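You operate a simulated robot arm through the tools that you are given. There is no shell and no other tool.

You run a simulated robot arm. Do the job below in one go: nothing can be reset, and whatever is moved stays where it is left.

JOB
Unclamp the frame, wind both stops to the size on its flag, and clamp it again.
Fine: the frame ends on both stops, against the pane at the gate; both clamps shut at the end.

The check looks at the end state, three seconds after you hand in, the way a careful person would. Anything else that was tipped, shoved, dropped, spilled or broken makes it a failure.

ROBOT AND FRAMES
A 7-joint arm with a two-finger parallel gripper, fixed in place. Base frame: the origin is at the foot of the arm, x ahead of it, y to its left, z up. Readings come in cm, rad, newtons and seconds.
With the tool pointing down near the work surface it reaches from about 10 to 64 cm from the base axis. Its first joint turns from -1.152 to 1.152 rad. Payload 1.57 kg.
The TCP is the grasp point between the finger pads, 3 cm short of the fingertips. In the tool frame z runs along the fingers and y along their closing line. Largest opening 8 cm; finger width 1.7, thickness 1.2; the body of the gripper, 4 by 8.2 cm, starts 8 cm behind the TCP.
Orientation is that of the tool frame in the base frame, as a unit quaternion [x, y, z, w]. With the fingers straight down and closing along the base's y, the tool's x points along the base's -x, its y along +y and its z along -z.

CONTROLS
- The arm moves only by the tool drive_tool. Its argument "series" is a list of rows, each a list of 7 numbers: the closure, from 0 (fully open) to 1 (shut), then the shift along the base's x, y, z in cm, then the turn, a rotation vector about the base's x, y, z in rad. In form: [[claw, dx, dy, dz, rx, ry, rz], ...]. A call has 1 to 20 rows; each row shifts and turns the commanded pose from where the row before left it. Rows are played at 5 a second. More than 5 cm and 0.15 rad between two rows, or a gripper value outside its range, and nothing of the call is played. A pose out of reach is approached as far as the arm can. The call stops where the force on the tool passes 90 N (or 10 N more than at its start, if that is more) or the arm is blocked; 0.2 s more then pass. Each finger travels about 7.2 cm/s and halts on what it meets, pressing with about 20 N; the grip force reading is that of the motor and also rises with nothing between the fingers. The clock runs only during rows and for 0.2 s after the last one: add rows that do not move to give the fingers time. The reply holds the time, the measured pose of the TCP, the force on the tool along the base axes, the opening and the grip force, in the units named above and with some noise, with the torque about the TCP (base axes, N m) and any sound that the robot's microphone picked up, and new pictures: "pictures" is both (left out), scene, wrist or none.
- Cameras (640 x 400 px; columns grow to the right, rows downward): "scene" is fixed at [6.35, 45.37, 139.87]; the picture's right is [-0.62, -0.78, 0.00], its down [-0.58, 0.46, -0.67] and it looks along [0.53, -0.42, -0.74] (base axes); focal length 342 px, centre (320, 200). "wrist" rides on the gripper at [7.2, -0.7, -12.2] in the tool frame; the picture's right is [0.09, 1.00, 0.00], its down [-0.84, 0.08, -0.54] and it looks along [-0.54, 0.05, 0.84] (tool axes); focal length 238 px, centre (320, 200). There is no depth. A picture from a camera that has moved, and an enlarged one, comes with that camera's place and axes in the base frame and with its lens. The place of the scene camera against the robot may be out by one fixed shift of up to 1.2 cm in any direction.
- close_up(camera, box): a new picture of the part [left, top, right, bottom] of that camera's present view, enlarged. The clock stands still meanwhile.
- hand_in(): hands the job in; it is judged then, once.

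Nothing tells you positions but the pictures and the camera data. Unless the task says otherwise, let go and move clear before handing in.

The tools are called after ">>>" as name(argument=value, ...) on one line, values as JSON. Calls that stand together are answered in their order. drive_tool: Moves the arm, as the interface text tells. Its arguments: {"type":"object","properties":{"series":{"type":"array","items":{"type":"array","items":{"type":"number"}}},"pictures":{"type":"string","enum":["both","scene","wrist","none"]}},"required":["series"]} The other tools are called the same way: close_up (camera, box) takes an enlarged picture of a part of a camera's view; hand_in () hands the job in.

At the start:

```text
time: 0.0
tcp_pos: [41.04, 32.09, 105.06]
tcp_rot: [0.0, 1.0, 0.0, 0.0]
force: [0.4, 0.1, -0.9]
ft_torque: [0.0, 0.02, 0.0]
finger_gap: 8.01
grip_force: 0.0
```

scene: 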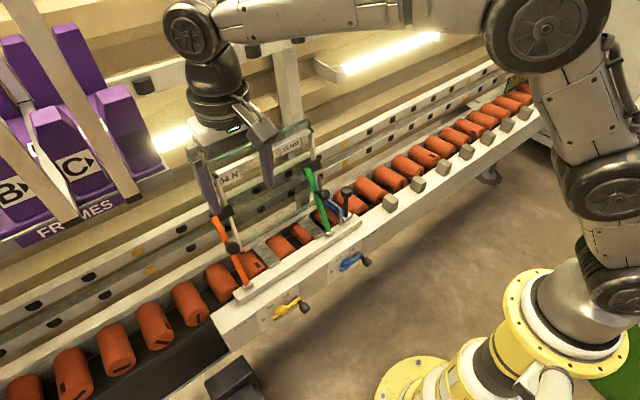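
wrist: 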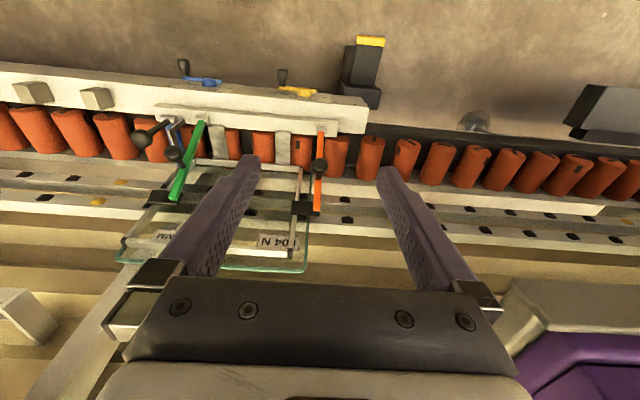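

I see a roller conveyor with a framed glass pane, green and orange levers (clamps), and blue and yellow cranks (stops). I'll look closer before moving anything.

>>> close_up(camera="scene", box=[180, 110, 400, 330])

>>> close_up(camera="wrist", box=[100, 30, 400, 290])

>>> close_up(camera="scene", box=[200, 240, 380, 350])

>>> close_up(camera="scene", box=[180, 120, 340, 220])

>>> close_up(camera="wrist", box=[130, 40, 390, 150])

>>> close_up(camera="wrist", box=[100, 150, 340, 290])

```text
1.82 times, centred on (290, 220) of scene
camera zoom: at [6.35, 45.37, 139.87], right [-0.62, -0.78, 0.0], down [-0.58, 0.46, -0.67], along [0.53, -0.42, -0.74], focal length 623 px, centre (374, 164)
```

zoom: 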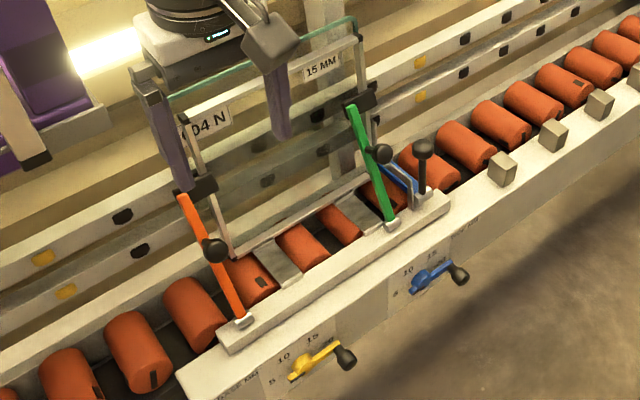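

```text
1.54 times, centred on (250, 160) of wrist
camera zoom: at [33.85, 31.39, 117.49], right [-0.09, 1.0, 0.0], down [0.84, 0.08, 0.54], along [0.54, 0.05, -0.84], focal length 367 px, centre (428, 262)
```

zoom: 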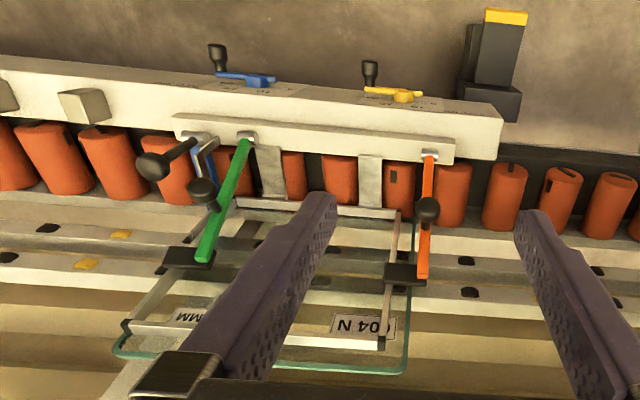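

```text
3.56 times, centred on (290, 295) of scene
camera zoom: at [6.35, 45.37, 139.87], right [-0.62, -0.78, 0.0], down [-0.58, 0.46, -0.67], along [0.53, -0.42, -0.74], focal length 1218 px, centre (427, -138)
```

zoom: 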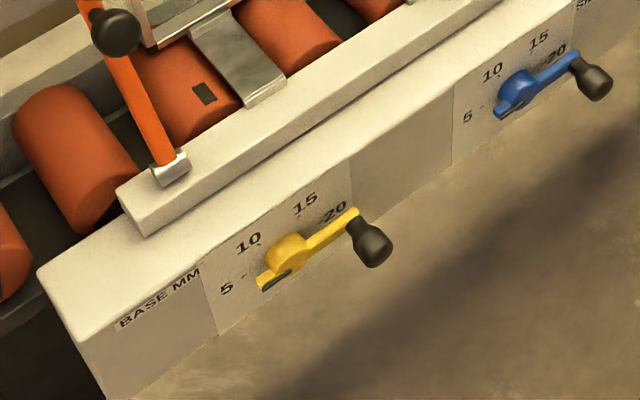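

```text
4.00 times, centred on (260, 170) of scene
camera zoom: at [6.35, 45.37, 139.87], right [-0.62, -0.78, 0.0], down [-0.58, 0.46, -0.67], along [0.53, -0.42, -0.74], focal length 1370 px, centre (560, 320)
```

zoom: 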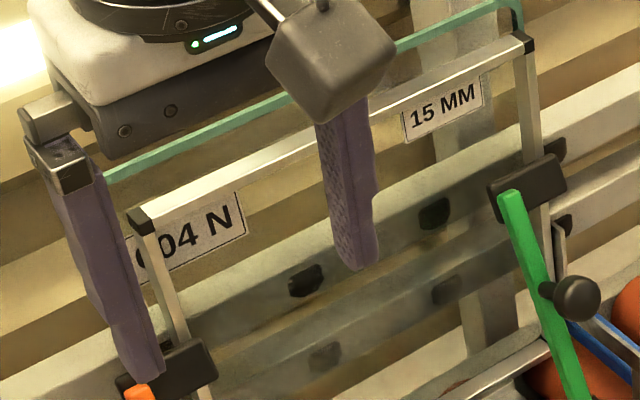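

```text
2.46 times, centred on (260, 95) of wrist
camera zoom: at [33.85, 31.39, 117.49], right [-0.09, 1.0, 0.0], down [0.84, 0.08, 0.54], along [0.54, 0.05, -0.84], focal length 587 px, centre (468, 458)
```

zoom: 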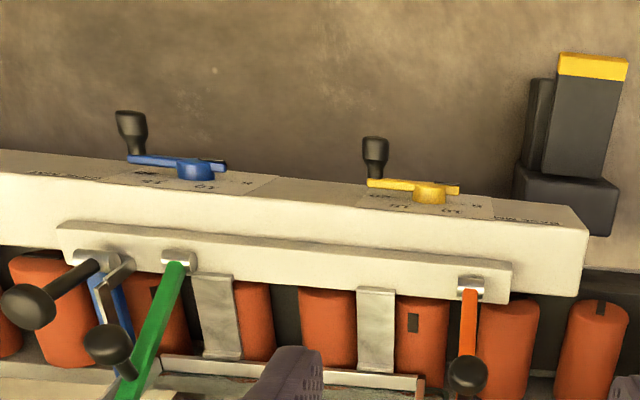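

```text
2.67 times, centred on (220, 220) of wrist
camera zoom: at [33.85, 31.39, 117.49], right [-0.09, 1.0, 0.0], down [0.84, 0.08, 0.54], along [0.54, 0.05, -0.84], focal length 636 px, centre (587, 147)
```

zoom: 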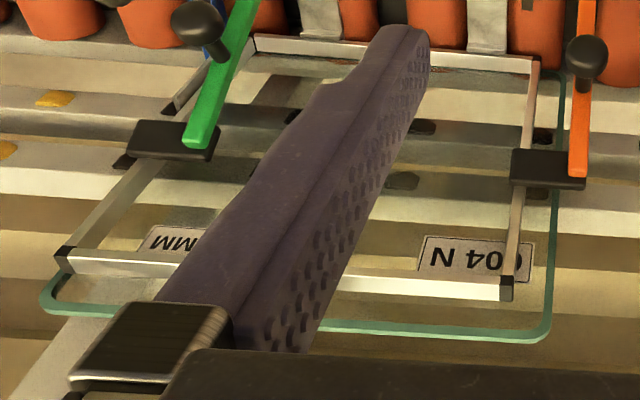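

The pane stands behind rollers. The orange and green levers, pivoting near x≈50, z≈61, hold the frame against it, and the yellow and blue cranks with 5–20 dials are on the front beam at x≈42, z≈54. The frame's flag seems to read 15 MM, so I'll move back and down for a clear look at the dials.

>>> drive_tool(series=[[0, -2, -2.1, -2.5, 0, 0, 0], [0, -2, -2.1, -2.5, 0, 0, 0], [0, -2, -2.1, -2.5, 0, 0, 0], [0, -2, -2.1, -2.5, 0, 0, 0], [0, -2, -2.1, -2.5, 0, 0, 0], [0, -2, -2.1, -2.5, 0, 0, 0], [0, -2, -2.1, -2.5, 0, 0, 0], [0, -2, -2.1, -2.5, 0, 0, 0]])

```text
time: 1.8
tcp_pos: [24.85, 15.12, 85.37]
tcp_rot: [0.001, 1.0, 0.0, 0.0]
force: [0.3, -0.2, -0.1]
ft_torque: [-0.03, 0.03, -0.01]
finger_gap: 7.99
grip_force: 0.0
camera wrist: at [17.68, 14.4, 97.66], right [-0.09, 1.0, 0.0], down [0.84, 0.08, 0.54], along [0.54, 0.05, -0.84], focal length 238 px, centre (320, 200)
```

scene: 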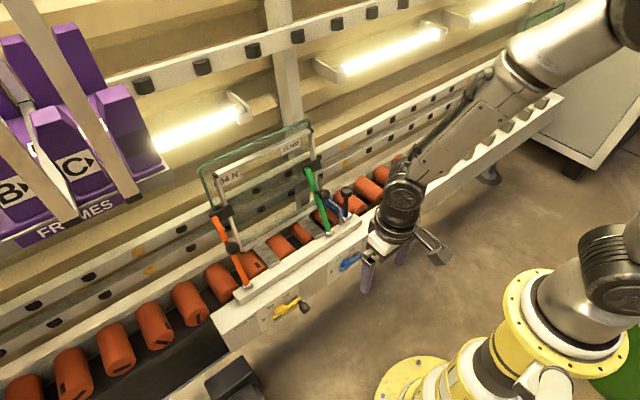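
wrist: 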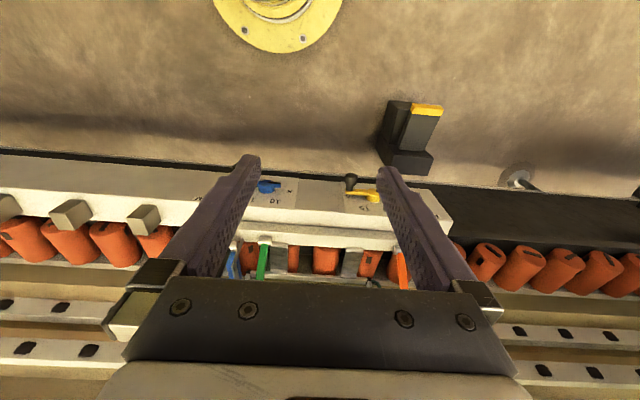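

The dials are in view now, though the wrist picture is upside down. I'll zoom in on them and on the flags.

>>> close_up(camera="wrist", box=[240, 160, 400, 290])

>>> close_up(camera="scene", box=[190, 110, 390, 240])

>>> close_up(camera="scene", box=[200, 130, 330, 200])

>>> close_up(camera="scene", box=[230, 170, 370, 300])

>>> close_up(camera="scene", box=[250, 280, 330, 330])

```text
3.08 times, centred on (320, 225) of wrist
camera zoom: at [17.68, 14.4, 97.66], right [-0.09, 1.0, 0.0], down [0.84, 0.08, 0.54], along [0.54, 0.05, -0.84], focal length 733 px, centre (320, 123)
```

zoom: 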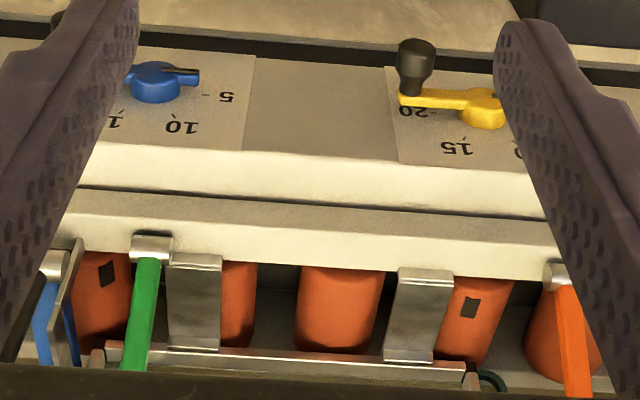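

```text
3.08 times, centred on (290, 175) of scene
camera zoom: at [6.35, 45.38, 139.87], right [-0.62, -0.78, 0.0], down [-0.58, 0.46, -0.67], along [0.53, -0.42, -0.74], focal length 1054 px, centre (412, 277)
```

zoom: 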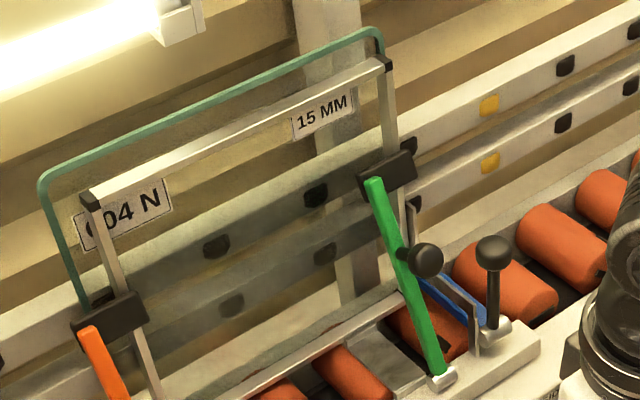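

```text
4.92 times, centred on (265, 165) of scene
camera zoom: at [6.35, 45.38, 139.87], right [-0.62, -0.78, 0.0], down [-0.58, 0.46, -0.67], along [0.53, -0.42, -0.74], focal length 1686 px, centre (591, 372)
```

zoom: 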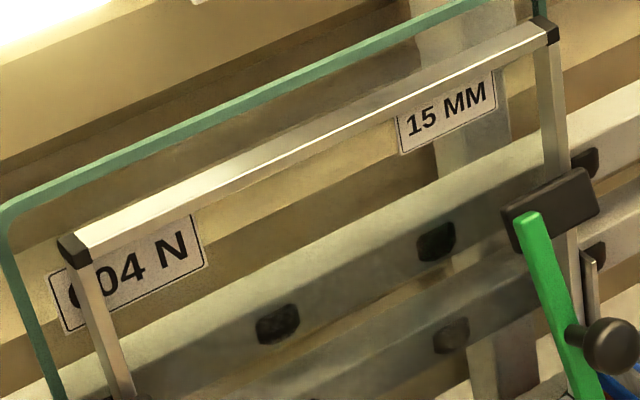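

```text
3.08 times, centred on (300, 235) of scene
camera zoom: at [6.35, 45.38, 139.87], right [-0.62, -0.78, 0.0], down [-0.58, 0.46, -0.67], along [0.53, -0.42, -0.74], focal length 1054 px, centre (382, 92)
```

zoom: 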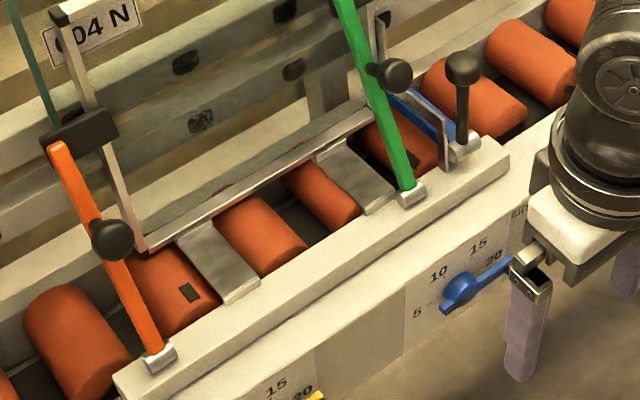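

```text
8.00 times, centred on (290, 305) of scene
camera zoom: at [6.35, 45.38, 139.87], right [-0.62, -0.78, 0.0], down [-0.58, 0.46, -0.67], along [0.53, -0.42, -0.74], focal length 2740 px, centre (560, -640)
```

zoom: 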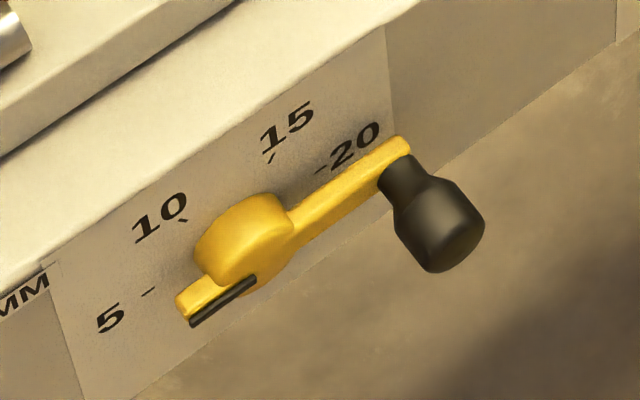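

The pointer on each crank is the tail with the dark line, and it now sits just below 5. The handle sticks out the opposite way. I'll lower and tilt the tool to see the dials face-on.

>>> drive_tool(series=[[0, 0, 0.5, -3.5, 0, -0.1, 0], [0, 0, 0.5, -3.5, 0, -0.1, 0], [0, 0, 0.5, -3.5, 0, -0.1, 0], [0, 0, 0.5, -3.5, 0, -0.1, 0], [0, 0, 0.5, -3.5, 0, -0.1, 0]])

```text
time: 3.0
tcp_pos: [25.08, 17.61, 67.84]
tcp_rot: [-0.002, 0.969, -0.003, 0.247]
force: [0.0, 0.1, 0.6]
ft_torque: [-0.02, 0.02, -0.02]
finger_gap: 8.0
grip_force: 0.0
camera wrist: at [12.96, 16.99, 75.17], right [-0.08, 1.0, -0.05], down [0.48, 0.08, 0.88], along [0.88, 0.05, -0.48], focal length 238 px, centre (320, 200)
```

scene: 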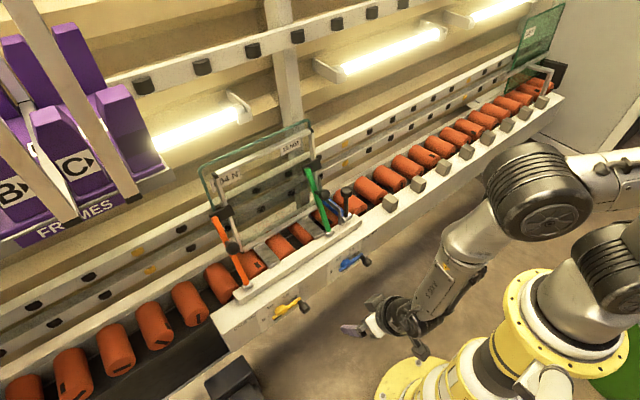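
wrist: 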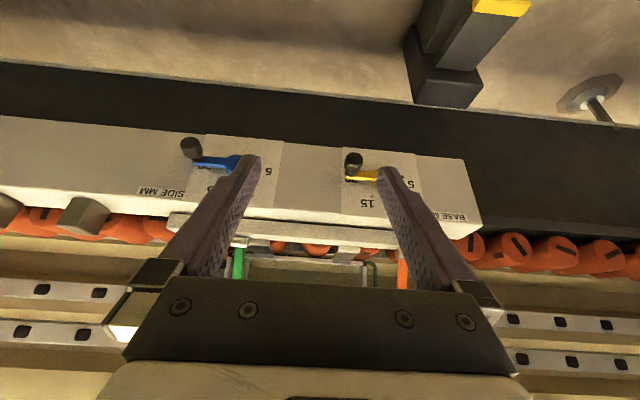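

The yellow dial is labelled BASE MM and the blue one SIDE MM. I'll zoom in on those and on the pane at the far end.

>>> close_up(camera="wrist", box=[130, 110, 290, 230])

>>> close_up(camera="wrist", box=[320, 130, 490, 240])

>>> close_up(camera="scene", box=[480, 0, 600, 110])

>>> close_up(camera="scene", box=[190, 110, 390, 270])

>>> close_up(camera="scene", box=[295, 150, 375, 240])

>>> close_up(camera="scene", box=[230, 230, 380, 330])

```text
3.33 times, centred on (210, 170) of wrist
camera zoom: at [12.96, 16.99, 75.17], right [-0.08, 1.0, -0.05], down [0.48, 0.08, 0.88], along [0.88, 0.05, -0.48], focal length 794 px, centre (687, 300)
```

zoom: 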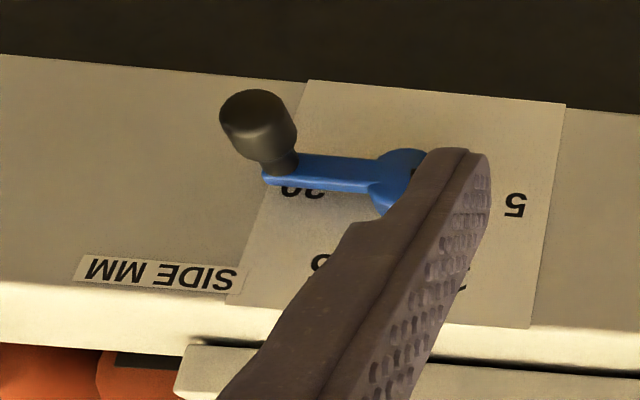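

```text
3.64 times, centred on (405, 185) of wrist
camera zoom: at [12.96, 16.99, 75.17], right [-0.08, 1.0, -0.05], down [0.48, 0.08, 0.88], along [0.88, 0.05, -0.48], focal length 867 px, centre (11, 254)
```

zoom: 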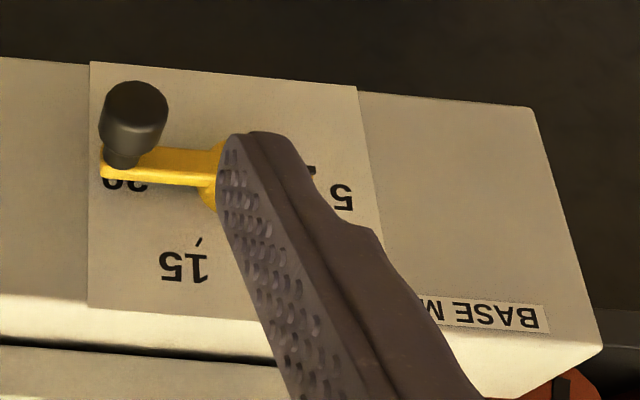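

```text
3.64 times, centred on (540, 55) of scene
camera zoom: at [6.35, 45.37, 139.87], right [-0.62, -0.78, 0.0], down [-0.58, 0.46, -0.67], along [0.53, -0.42, -0.74], focal length 1246 px, centre (-480, 727)
```

zoom: 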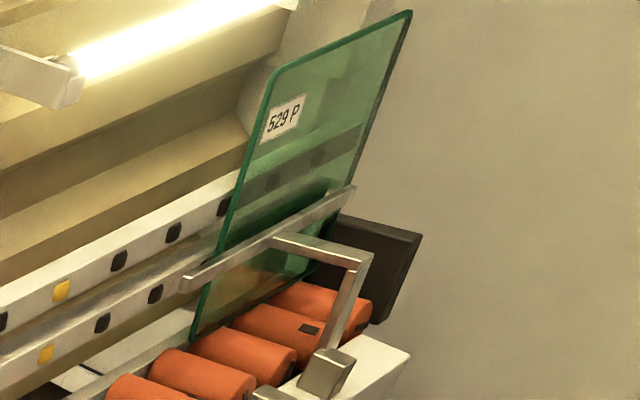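

```text
2.50 times, centred on (290, 190) of scene
camera zoom: at [6.35, 45.37, 139.87], right [-0.62, -0.78, 0.0], down [-0.58, 0.46, -0.67], along [0.53, -0.42, -0.74], focal length 856 px, centre (395, 225)
```

zoom: 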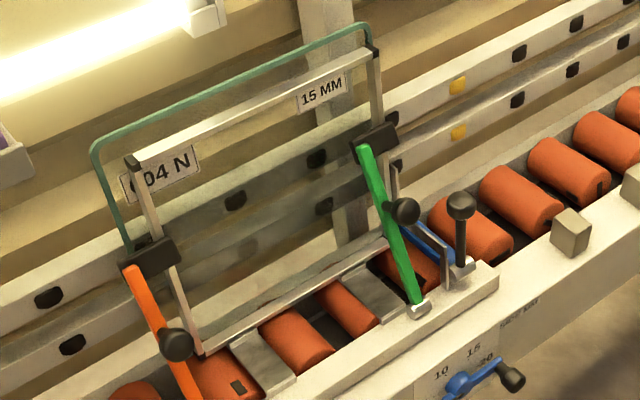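

```text
4.44 times, centred on (335, 195) of scene
camera zoom: at [6.35, 45.37, 139.87], right [-0.62, -0.78, 0.0], down [-0.58, 0.46, -0.67], along [0.53, -0.42, -0.74], focal length 1522 px, centre (253, 222)
```

zoom: 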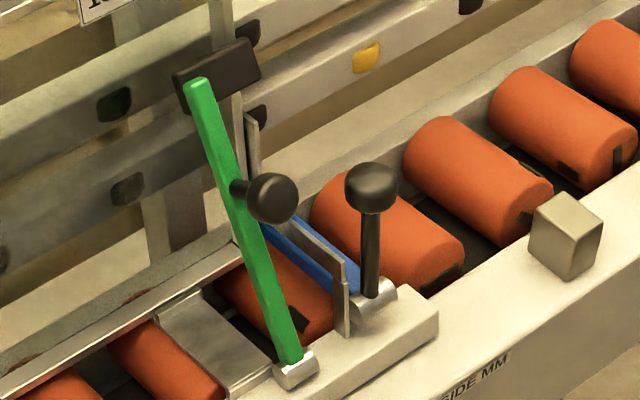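

```text
4.00 times, centred on (305, 280) of scene
camera zoom: at [6.35, 45.37, 139.87], right [-0.62, -0.78, 0.0], down [-0.58, 0.46, -0.67], along [0.53, -0.42, -0.74], focal length 1370 px, centre (380, -120)
```

zoom: 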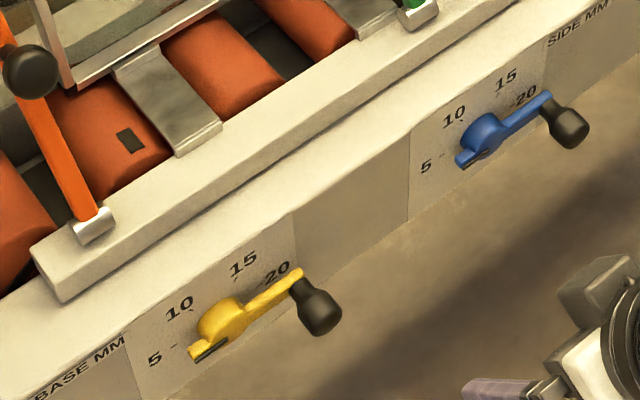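

"604 N" is the pane's tag, and the frame's flag reads 15 MM. The base stops are the two tabs under the frame, and the side stop is the grey plate beside the green lever. Next I'll line up in front of the yellow dial for an exact angle reading.

>>> drive_tool(series=[[0, -1, 3, -2, 0, -0.1, 0], [0, -1, 3, -2, 0, -0.1, 0], [0, 0, 3, -2, 0, -0.1, 0]], pictures="wrist")

```text
time: 3.8
tcp_pos: [28.73, 25.94, 62.76]
tcp_rot: [0.0, 0.921, 0.001, 0.389]
force: [0.2, 0.6, -0.8]
ft_torque: [0.03, -0.02, 0.02]
finger_gap: 8.01
grip_force: 0.1
out of reach, approached as far as the arm can: row 1, 2, 3
camera wrist: at [14.87, 25.08, 66.08], right [-0.07, 1.0, -0.07], down [0.19, 0.08, 0.98], along [0.98, 0.05, -0.2], focal length 238 px, centre (320, 200)
```

wrist: 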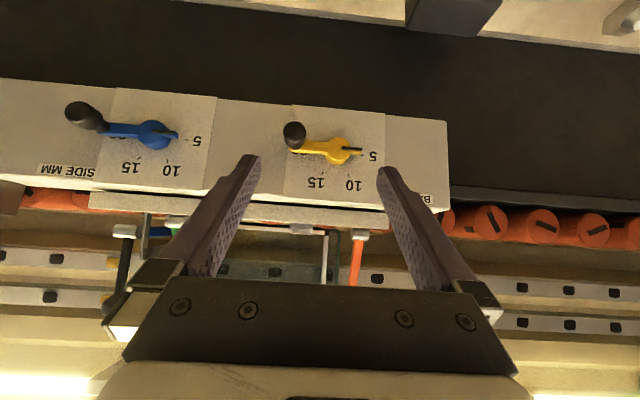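

Both dials are clearly visible now. I'll zoom in on each.

>>> close_up(camera="wrist", box=[270, 100, 400, 205])

>>> close_up(camera="wrist", box=[40, 80, 220, 200])

>>> close_up(camera="wrist", box=[100, 190, 400, 320])

```text
3.81 times, centred on (335, 152) of wrist
camera zoom: at [14.87, 25.08, 66.08], right [-0.07, 1.0, -0.07], down [0.19, 0.08, 0.98], along [0.98, 0.05, -0.2], focal length 908 px, centre (263, 381)
```

zoom: 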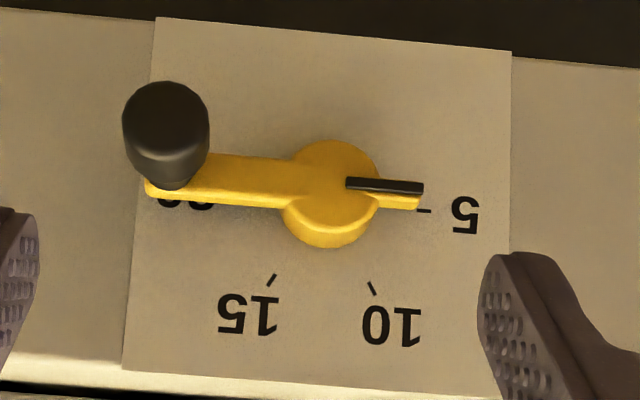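

```text
3.33 times, centred on (130, 140) of wrist
camera zoom: at [14.87, 25.08, 66.08], right [-0.07, 1.0, -0.07], down [0.19, 0.08, 0.98], along [0.98, 0.05, -0.2], focal length 794 px, centre (953, 400)
```

zoom: 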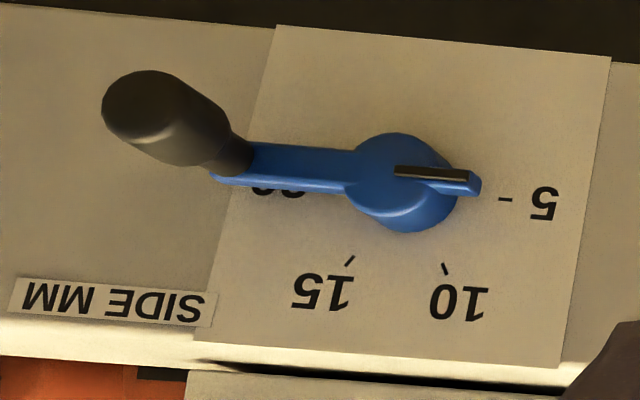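

```text
2.13 times, centred on (250, 255) of wrist
camera zoom: at [14.87, 25.08, 66.08], right [-0.07, 1.0, -0.07], down [0.19, 0.08, 0.98], along [0.98, 0.05, -0.2], focal length 508 px, centre (469, 83)
```

zoom: 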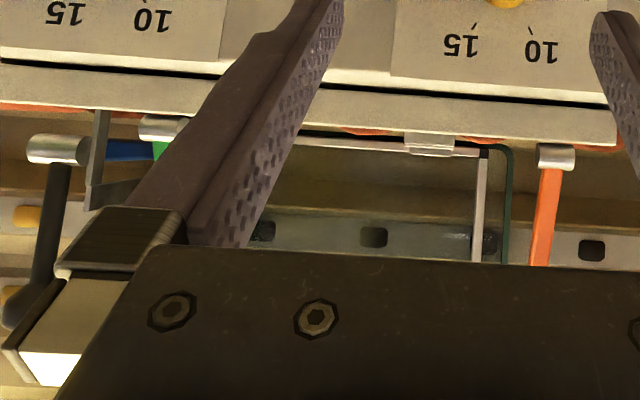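

Both pointers read 5 (180°) and 15 lies 120° clockwise, so about 12° per mm. The yellow hub is at about (y 28.4, z 53.5) and the blue hub at about (y 5.5, z 53.5), each with a crank radius of about 5.3 cm. Next I'll rise and go look at the orange clamp.

>>> drive_tool(series=[[0, 1, 0.5, 4, 0, 0.1, 0], [0, 1, 0.5, 4, 0, 0.1, 0], [0, 1, 0.5, 4, 0, 0.1, 0], [0, 1, 0.5, 4, 0, 0.1, 0], [0, 1, 0.5, 4, 0, 0.1, 0], [0, 1, 0.5, 4, 0, 0.1, 0], [0, 1, 0.5, 4, 0, 0.1, 0], [0, 1, 0.5, 4, 0, 0.1, 0], [0, 1, 0, 0, 0, 0, 0]])

```text
time: 5.8
tcp_pos: [37.66, 29.89, 94.85]
tcp_rot: [0.0, 1.0, 0.0, -0.001]
force: [-0.1, 0.4, -0.6]
ft_torque: [0.05, 0.02, 0.0]
finger_gap: 7.99
grip_force: 0.0
camera wrist: at [30.54, 29.1, 107.12], right [-0.09, 1.0, 0.0], down [0.84, 0.08, 0.54], along [0.54, 0.05, -0.84], focal length 238 px, centre (320, 200)
```

scene: 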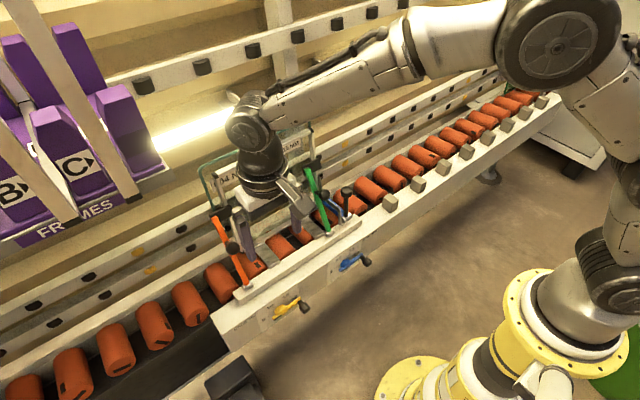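
wrist: 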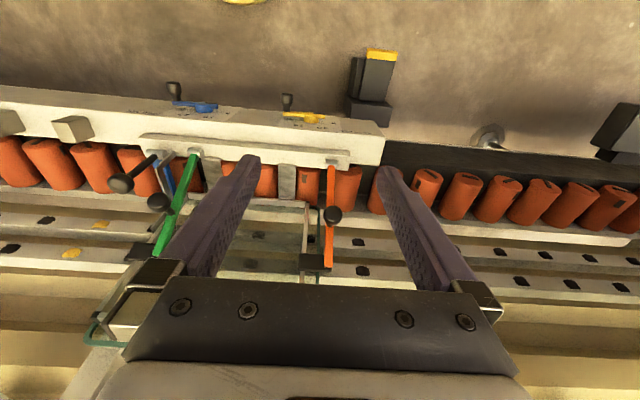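

The orange knob triangulates to about [51.9, 33.1, 77.6], the green to [52.7, 6.4, 76.7] and the blue lever's knob to [50, 1.3, 76.3]. I'll move over the orange knob with the fingers straddling it in y.

>>> drive_tool(series=[[0, 3.55, 0.8, 0, 0, 0, 0], [0, 3.55, 0.8, 0, 0, 0, 0], [0, 3.55, 0.8, 0, 0, 0, 0], [0, 3.55, 0.8, 0, 0, 0, 0], [0, 0, 0, -4, 0, 0, 0], [0, 0, 0, -4, 0, 0, 0], [0, 0, 0, 0, 0, 0, 0]])

```text
time: 7.4
tcp_pos: [52.01, 32.96, 86.88]
tcp_rot: [0.0, 1.0, 0.0, 0.0]
force: [-0.3, 0.3, 0.2]
ft_torque: [0.03, -0.01, 0.0]
finger_gap: 8.01
grip_force: 0.1
camera wrist: at [44.74, 32.34, 99.15], right [-0.09, 1.0, 0.0], down [0.84, 0.08, 0.54], along [0.54, 0.05, -0.84], focal length 238 px, centre (320, 200)
```

scene: 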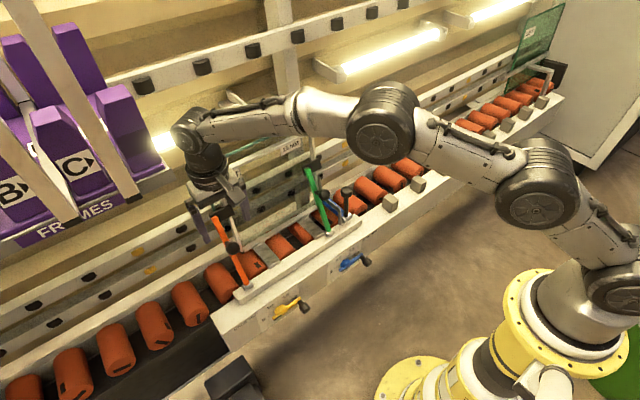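
wrist: 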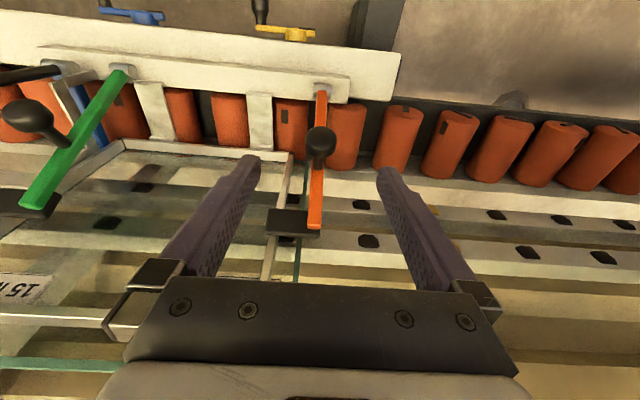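

The knob is centred between the fingers at about [52.2, 33.1, 77.6]. I'll descend and grip it.

>>> drive_tool(series=[[0, 0, 0.1, -3, 0, 0, 0], [0, 0, 0, -3, 0, 0, 0], [0, 0, 0, -3, 0, 0, 0], [0, 0, 0, 0, 0, 0, 0], [1, 0, 0, 0, 0, 0, 0], [1, 0, 0, 0, 0, 0, 0], [1, 0, 0, 0, 0, 0, 0]])

```text
time: 9.0
tcp_pos: [51.74, 33.2, 77.75]
tcp_rot: [0.0, 1.0, 0.001, 0.0]
force: [1.9, 4.8, -3.4]
ft_torque: [-0.12, -0.12, -0.16]
finger_gap: 2.94
grip_force: 36.6
camera wrist: at [44.59, 32.45, 89.98], right [-0.09, 1.0, 0.0], down [0.84, 0.08, 0.54], along [0.54, 0.05, -0.84], focal length 238 px, centre (320, 200)
```

scene: 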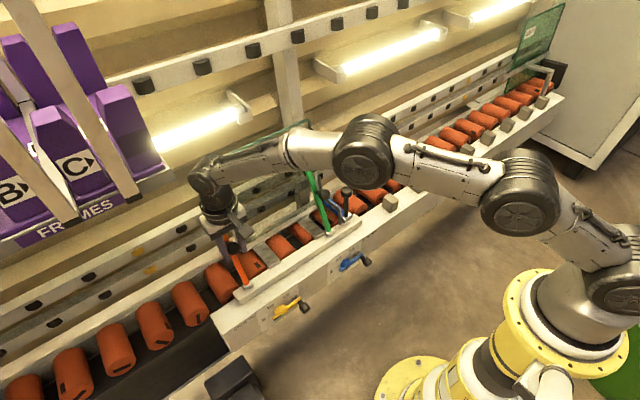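
wrist: 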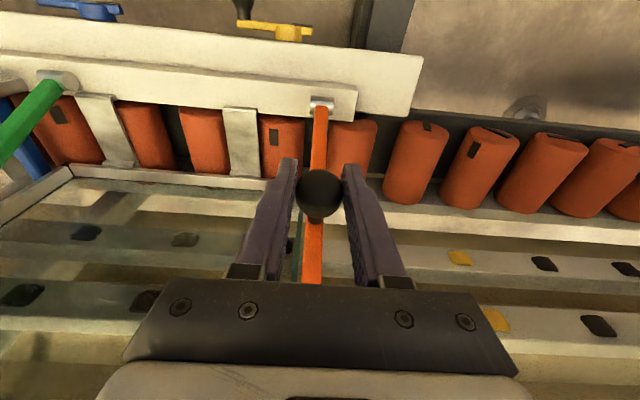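

I have the orange knob gripped, with the gap at 2.9 cm. I'll pull it toward the robot along its arc around the pivot.

>>> drive_tool(series=[[1, -1.24, 0, 0.05, 0, 0, 0], [1, -1.24, 0, -0.02, 0, 0, 0], [1, -1.24, 0, -0.12, 0, 0, 0], [1, -1.21, 0, -0.22, 0, 0, 0], [1, 0, 0, 0, 0, 0, 0]])

```text
time: 10.2
tcp_pos: [47.07, 33.26, 77.77]
tcp_rot: [0.0, 1.0, 0.002, 0.002]
force: [6.0, 3.9, 14.2]
ft_torque: [-0.01, -1.09, -0.13]
finger_gap: 2.91
grip_force: 38.8
camera wrist: at [39.82, 32.42, 89.92], right [-0.09, 1.0, 0.0], down [0.83, 0.08, 0.55], along [0.54, 0.05, -0.84], focal length 238 px, centre (320, 200)
```

scene: 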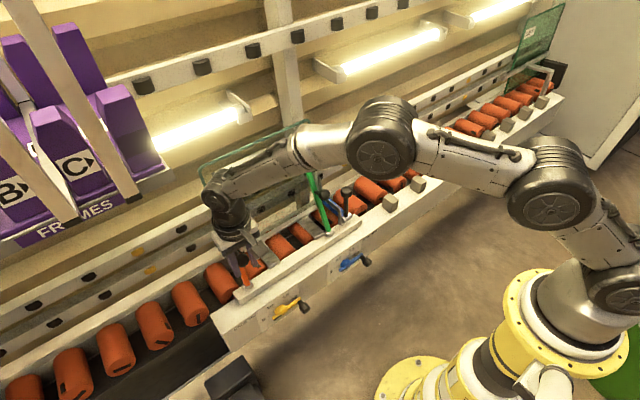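
wrist: 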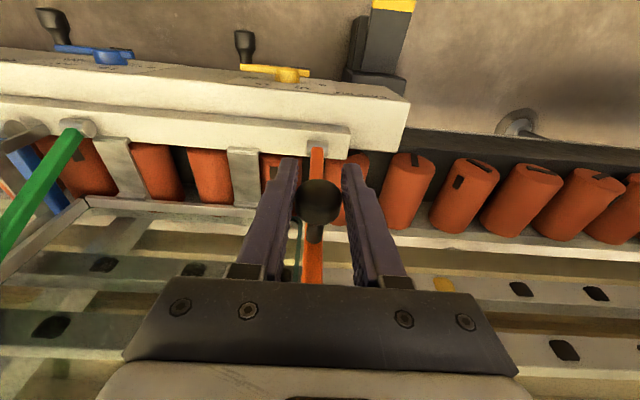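

The orange lever is following. I'll keep going along the arc, tilting the tool along with it.

>>> drive_tool(series=[[1, -1.22, 0, -0.2, 0, -0.075, 0], [1, -1.21, 0, -0.3, 0, -0.075, 0], [1, -1.18, 0, -0.4, 0, -0.075, 0], [1, -1.15, 0, -0.48, 0, -0.075, 0], [1, -1.1, 0, -0.57, 0, -0.075, 0], [1, -1.06, 0, -0.65, 0, -0.075, 0], [1, 0, 0, 0, 0, 0, 0]])

```text
time: 11.8
tcp_pos: [40.0, 33.08, 74.88]
tcp_rot: [-0.002, 0.975, 0.001, 0.223]
force: [14.3, 16.4, -22.4]
ft_torque: [-0.02, 0.45, 0.05]
finger_gap: 2.92
grip_force: 39.1
camera wrist: at [28.22, 32.43, 82.72], right [-0.09, 1.0, -0.04], down [0.52, 0.08, 0.85], along [0.85, 0.05, -0.52], focal length 238 px, centre (320, 200)
```

scene: 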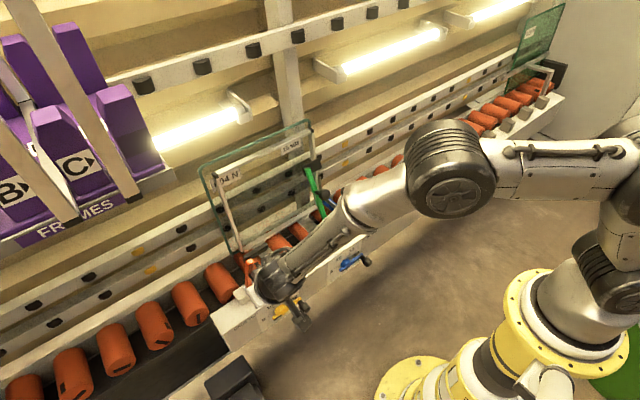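
wrist: 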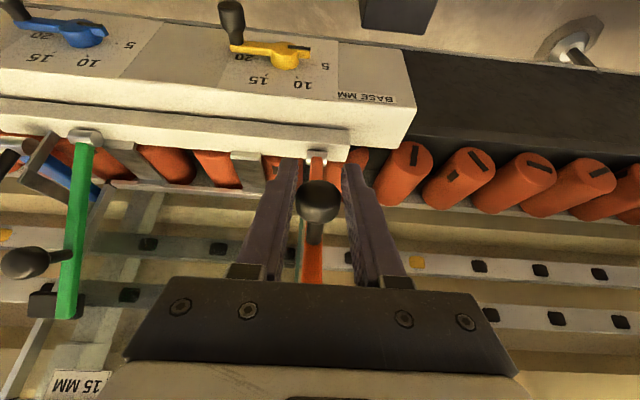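

>>> close_up(camera="scene", box=[190, 110, 350, 310])

>>> close_up(camera="wrist", box=[0, 130, 340, 340])

```text
2.00 times, centred on (270, 210) of scene
camera zoom: at [6.41, 45.43, 139.85], right [-0.62, -0.78, 0.0], down [-0.58, 0.46, -0.67], along [0.53, -0.42, -0.74], focal length 685 px, centre (420, 180)
```

zoom: 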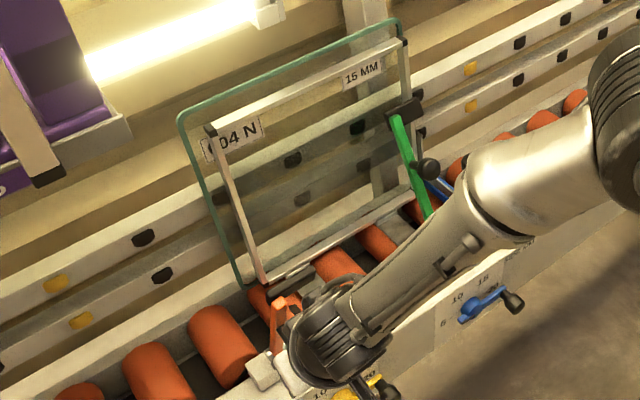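

```text
1.88 times, centred on (170, 235) of wrist
camera zoom: at [28.22, 32.43, 82.72], right [-0.09, 1.0, -0.04], down [0.52, 0.08, 0.85], along [0.85, 0.05, -0.52], focal length 449 px, centre (602, 134)
```

zoom: 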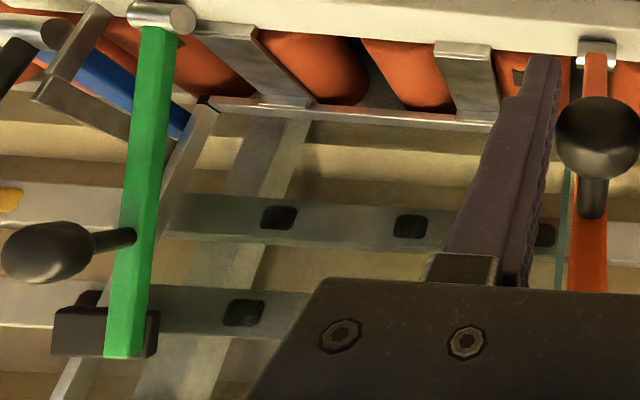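

The pad is clear of the frame, and the frame stays leaning on the pane. I'll let go of the lever here and see whether it stays put.

>>> drive_tool(series=[[0.5, 0.1, -0.3, -0.2, 0, 0, 0], [0.3, 0, 0, 0, 0, 0, 0], [0.3, 0, 0, 0, 0, 0, 0], [0.3, 0, 0, 0, 0, 0, 0]])

```text
time: 12.8
tcp_pos: [40.09, 32.87, 74.9]
tcp_rot: [0.0, 0.975, 0.0, 0.223]
force: [-2.3, 1.6, 0.5]
ft_torque: [0.02, -0.09, -0.06]
finger_gap: 5.66
grip_force: 0.1
camera wrist: at [28.39, 32.07, 82.62], right [-0.08, 1.0, -0.04], down [0.52, 0.08, 0.85], along [0.85, 0.05, -0.52], focal length 238 px, centre (320, 200)
```

scene: 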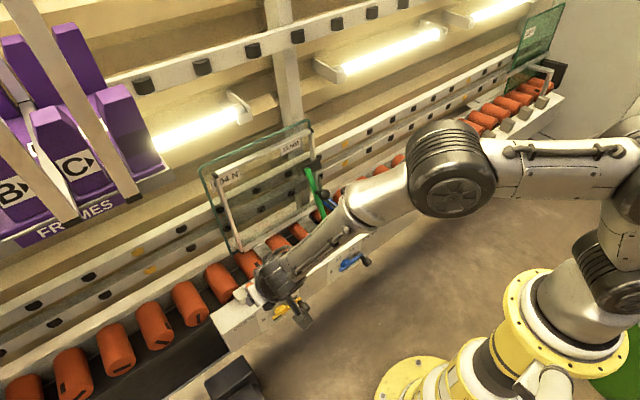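
wrist: 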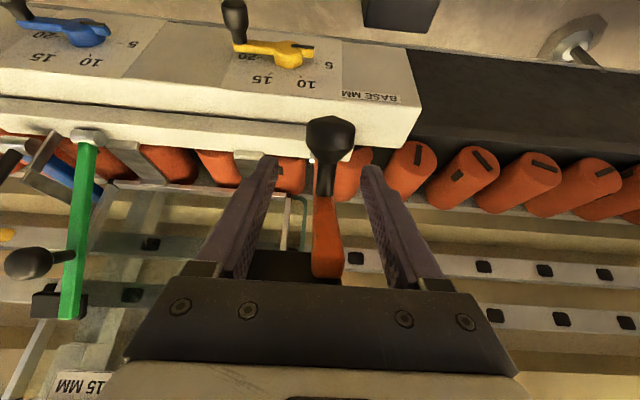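

>>> drive_tool(series=[[0.1, -1.5, 0, 2.5, 0, 0, 0], [0, -1.5, 0, 2.5, 0, 0, 0], [0, -1.5, 0, 3, 0, 0, 0], [0, -1.5, 0, 3, 0, 0, 0]])

```text
time: 13.8
tcp_pos: [34.16, 32.91, 85.75]
tcp_rot: [0.0, 0.975, 0.0, 0.224]
force: [0.3, -0.9, 0.0]
ft_torque: [0.01, -0.02, 0.02]
finger_gap: 8.01
grip_force: 0.2
camera wrist: at [22.38, 32.12, 93.57], right [-0.08, 1.0, -0.04], down [0.52, 0.08, 0.85], along [0.85, 0.05, -0.52], focal length 238 px, centre (320, 200)
```

scene: 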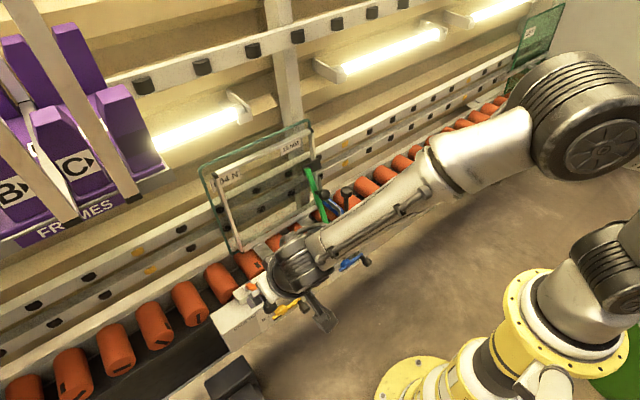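
wrist: 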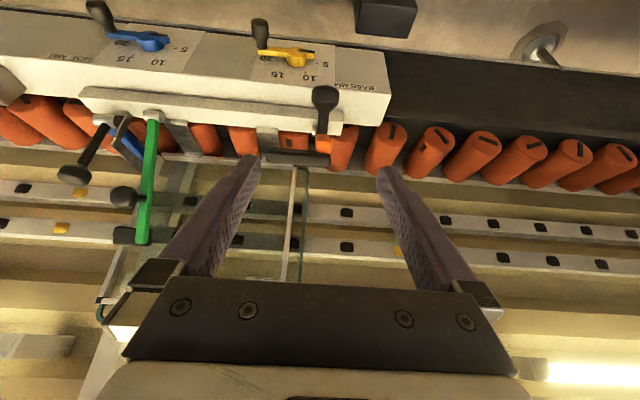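

The orange lever came to rest at its open limit, leaning toward the robot. Next is green: I'll approach with a narrowed opening to stay clear of the blue lever's knob.

>>> drive_tool(series=[[0, -0.5, 0, 3, 0, 0.15, 0], [0.2, 0, 0, 3, 0, 0.15, 0], [0.45, 0, 0, 3, 0, 0.15, 0], [0.45, 2.65, -3.8, 0, 0, 0, 0], [0.45, 2.65, -3.8, 0, 0, 0, 0], [0.45, 2.65, -3.8, 0, 0, 0, 0], [0.45, 2.65, -3.8, 0, 0, 0, 0], [0.45, 2.65, -3.8, 0, 0, 0, 0], [0.45, 2.65, -3.8, 0, 0, 0, 0], [0.45, 2.65, -3.8, 0, 0, 0, 0], [0.45, 0, 0, -4, 0, 0, 0], [0.45, 0, 0, -4, 0, 0, 0], [0.45, 0, 0, 0, 0, 0, 0]])

```text
time: 16.6
tcp_pos: [52.29, 6.48, 86.89]
tcp_rot: [0.0, 1.0, 0.0, 0.0]
force: [-0.4, -0.1, 0.0]
ft_torque: [-0.01, -0.01, 0.02]
finger_gap: 4.41
grip_force: 0.0
camera wrist: at [45.02, 5.66, 99.08], right [-0.09, 1.0, 0.0], down [0.84, 0.08, 0.54], along [0.54, 0.05, -0.84], focal length 238 px, centre (320, 200)
```

scene: 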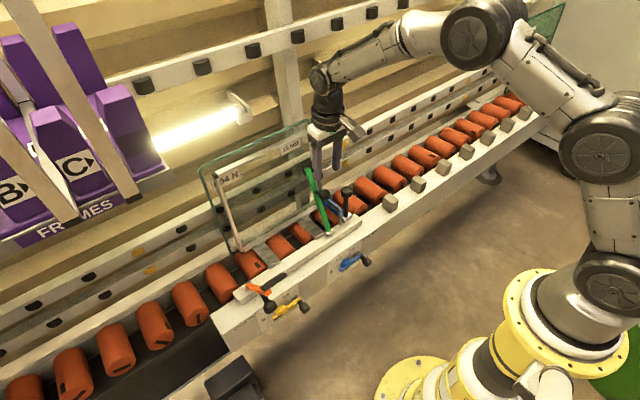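
wrist: 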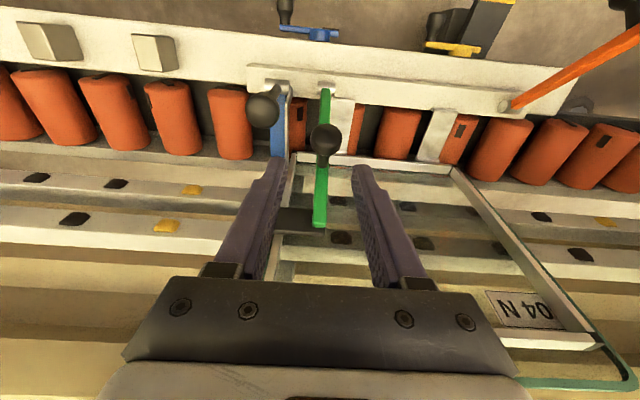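

>>> close_up(camera="scene", box=[200, 220, 400, 340])

>>> close_up(camera="wrist", box=[220, 60, 420, 240])

```text
3.20 times, centred on (300, 280) of scene
camera zoom: at [6.35, 45.37, 139.87], right [-0.62, -0.78, 0.0], down [-0.58, 0.46, -0.67], along [0.53, -0.42, -0.74], focal length 1096 px, centre (384, -56)
```

zoom: 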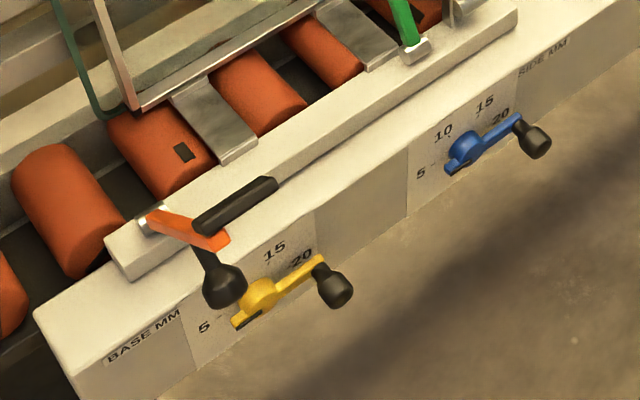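

```text
2.22 times, centred on (320, 150) of wrist
camera zoom: at [45.02, 5.66, 99.08], right [-0.09, 1.0, 0.0], down [0.84, 0.08, 0.54], along [0.54, 0.05, -0.84], focal length 530 px, centre (320, 311)
```

zoom: 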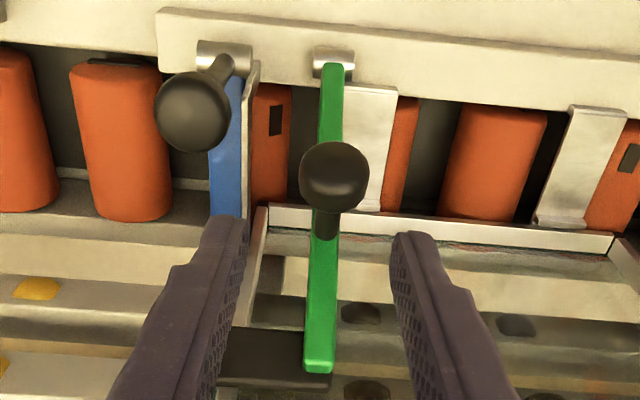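

The green knob is at about [52.4, 6.9, 76.7] and there's room beside the blue knob. I'll descend and grip.

>>> drive_tool(series=[[0.45, 0, 0.4, -3, 0, 0, 0], [0.45, 0, 0, -3, 0, 0, 0], [0.45, 0, 0, -3.4, 0, 0, 0], [0.45, 0, 0, 0, 0, 0, 0], [1, 0, 0, 0, 0, 0, 0], [1, 0, 0, 0, 0, 0, 0]])

```text
time: 18.0
tcp_pos: [52.31, 6.95, 77.37]
tcp_rot: [0.0, 1.0, 0.001, 0.001]
force: [2.7, 16.5, -6.8]
ft_torque: [-0.26, -0.24, -0.49]
finger_gap: 2.92
grip_force: 38.8
camera wrist: at [45.14, 6.23, 89.62], right [-0.09, 1.0, 0.0], down [0.84, 0.08, 0.54], along [0.54, 0.05, -0.84], focal length 238 px, centre (320, 200)
```

scene: 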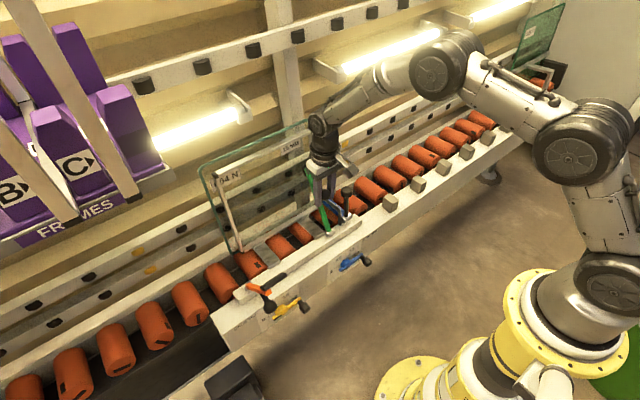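
wrist: 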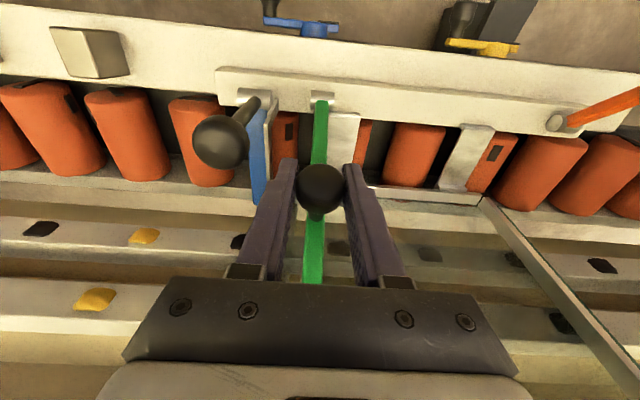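

I have the green knob gripped. I'll swing it open the same way along the arc, tilting as it goes.

>>> drive_tool(series=[[1, -1.22, 0.15, 0.17, 0, -0.05, 0], [1, -1.23, 0, 0.08, 0, -0.05, 0], [1, -1.23, 0, -0.01, 0, -0.05, 0], [1, -1.23, 0, -0.1, 0, -0.05, 0], [1, -1.21, 0, -0.2, 0, -0.05, 0], [1, -1.2, 0, -0.29, 0, -0.05, 0]], pictures="scene")

>>> drive_tool(series=[[1, -1.17, 0, -0.38, 0, -0.05, 0], [1, -1.14, 0, -0.46, 0, -0.05, 0], [1, -1.1, 0, -0.55, 0, -0.05, 0], [1, -1.06, 0, -0.63, 0, -0.05, 0], [1, -1.01, 0, -0.7, 0, -0.05, 0], [1, 0, 0, 0, 0, 0, 0]])

```text
time: 19.4
tcp_pos: [45.11, 6.94, 77.09]
tcp_rot: [-0.002, 0.988, 0.001, 0.153]
force: [8.4, 26.4, -0.6]
ft_torque: [-0.01, -0.93, -0.15]
finger_gap: 2.92
grip_force: 39.3
```

scene: 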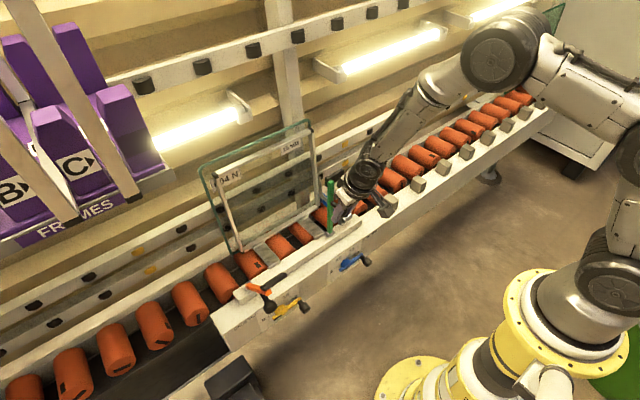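

```text
time: 20.8
tcp_pos: [41.19, 7.1, 75.47]
tcp_rot: [-0.004, 0.97, -0.004, 0.244]
force: [9.5, 63.4, -0.7]
ft_torque: [0.47, -1.18, -0.07]
finger_gap: 2.97
grip_force: 39.0
out of reach, approached as far as the arm can: row 4, 5
camera wrist: at [29.09, 6.24, 82.91], right [-0.09, 0.99, -0.05], down [0.48, 0.09, 0.87], along [0.87, 0.05, -0.48], focal length 238 px, centre (320, 200)
```

scene: 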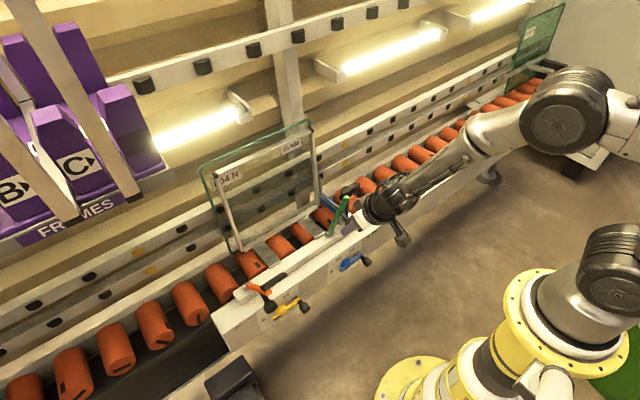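
wrist: 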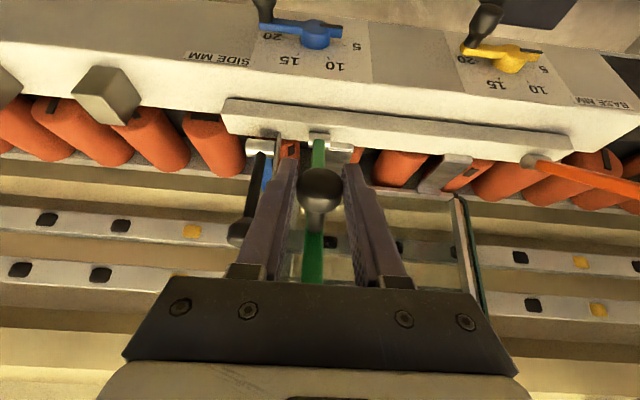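

The green lever is past vertical and the arm is near its tilt limit here, so I'll release and let it settle.

>>> drive_tool(series=[[0.5, 0, 0, 0, 0, 0, 0], [0.3, 0, 0, 0, 0, 0, 0], [0.3, 0, 0, 0, 0, 0, 0], [0.3, 0, 0, 0, 0, 0, 0]])

```text
time: 21.8
tcp_pos: [40.91, 5.75, 75.3]
tcp_rot: [0.006, 0.97, -0.019, 0.241]
force: [-2.1, -0.4, -2.1]
ft_torque: [0.06, -0.11, -0.03]
finger_gap: 5.66
grip_force: 0.1
camera wrist: at [28.82, 5.48, 82.67], right [-0.06, 0.99, -0.08], down [0.49, 0.1, 0.87], along [0.87, 0.02, -0.49], focal length 238 px, centre (320, 200)
```

scene: 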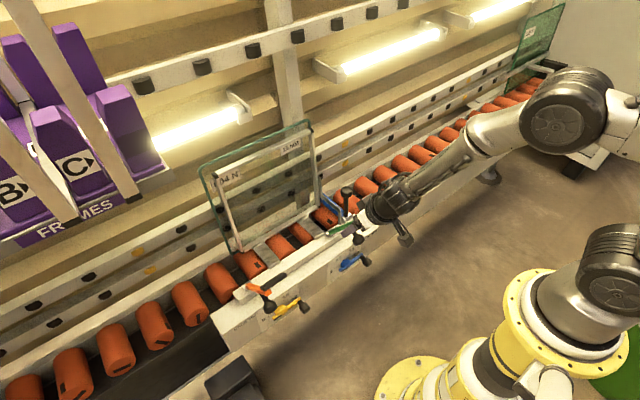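
wrist: 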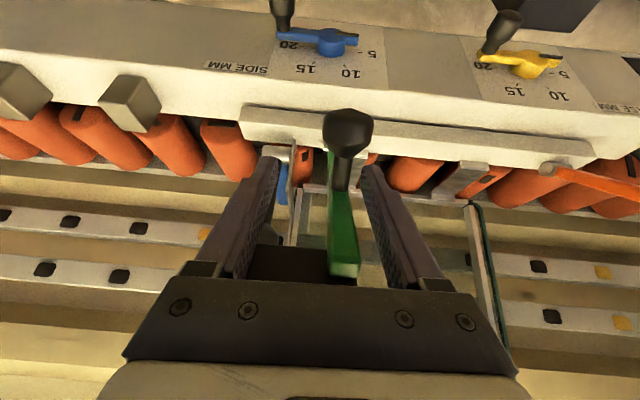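

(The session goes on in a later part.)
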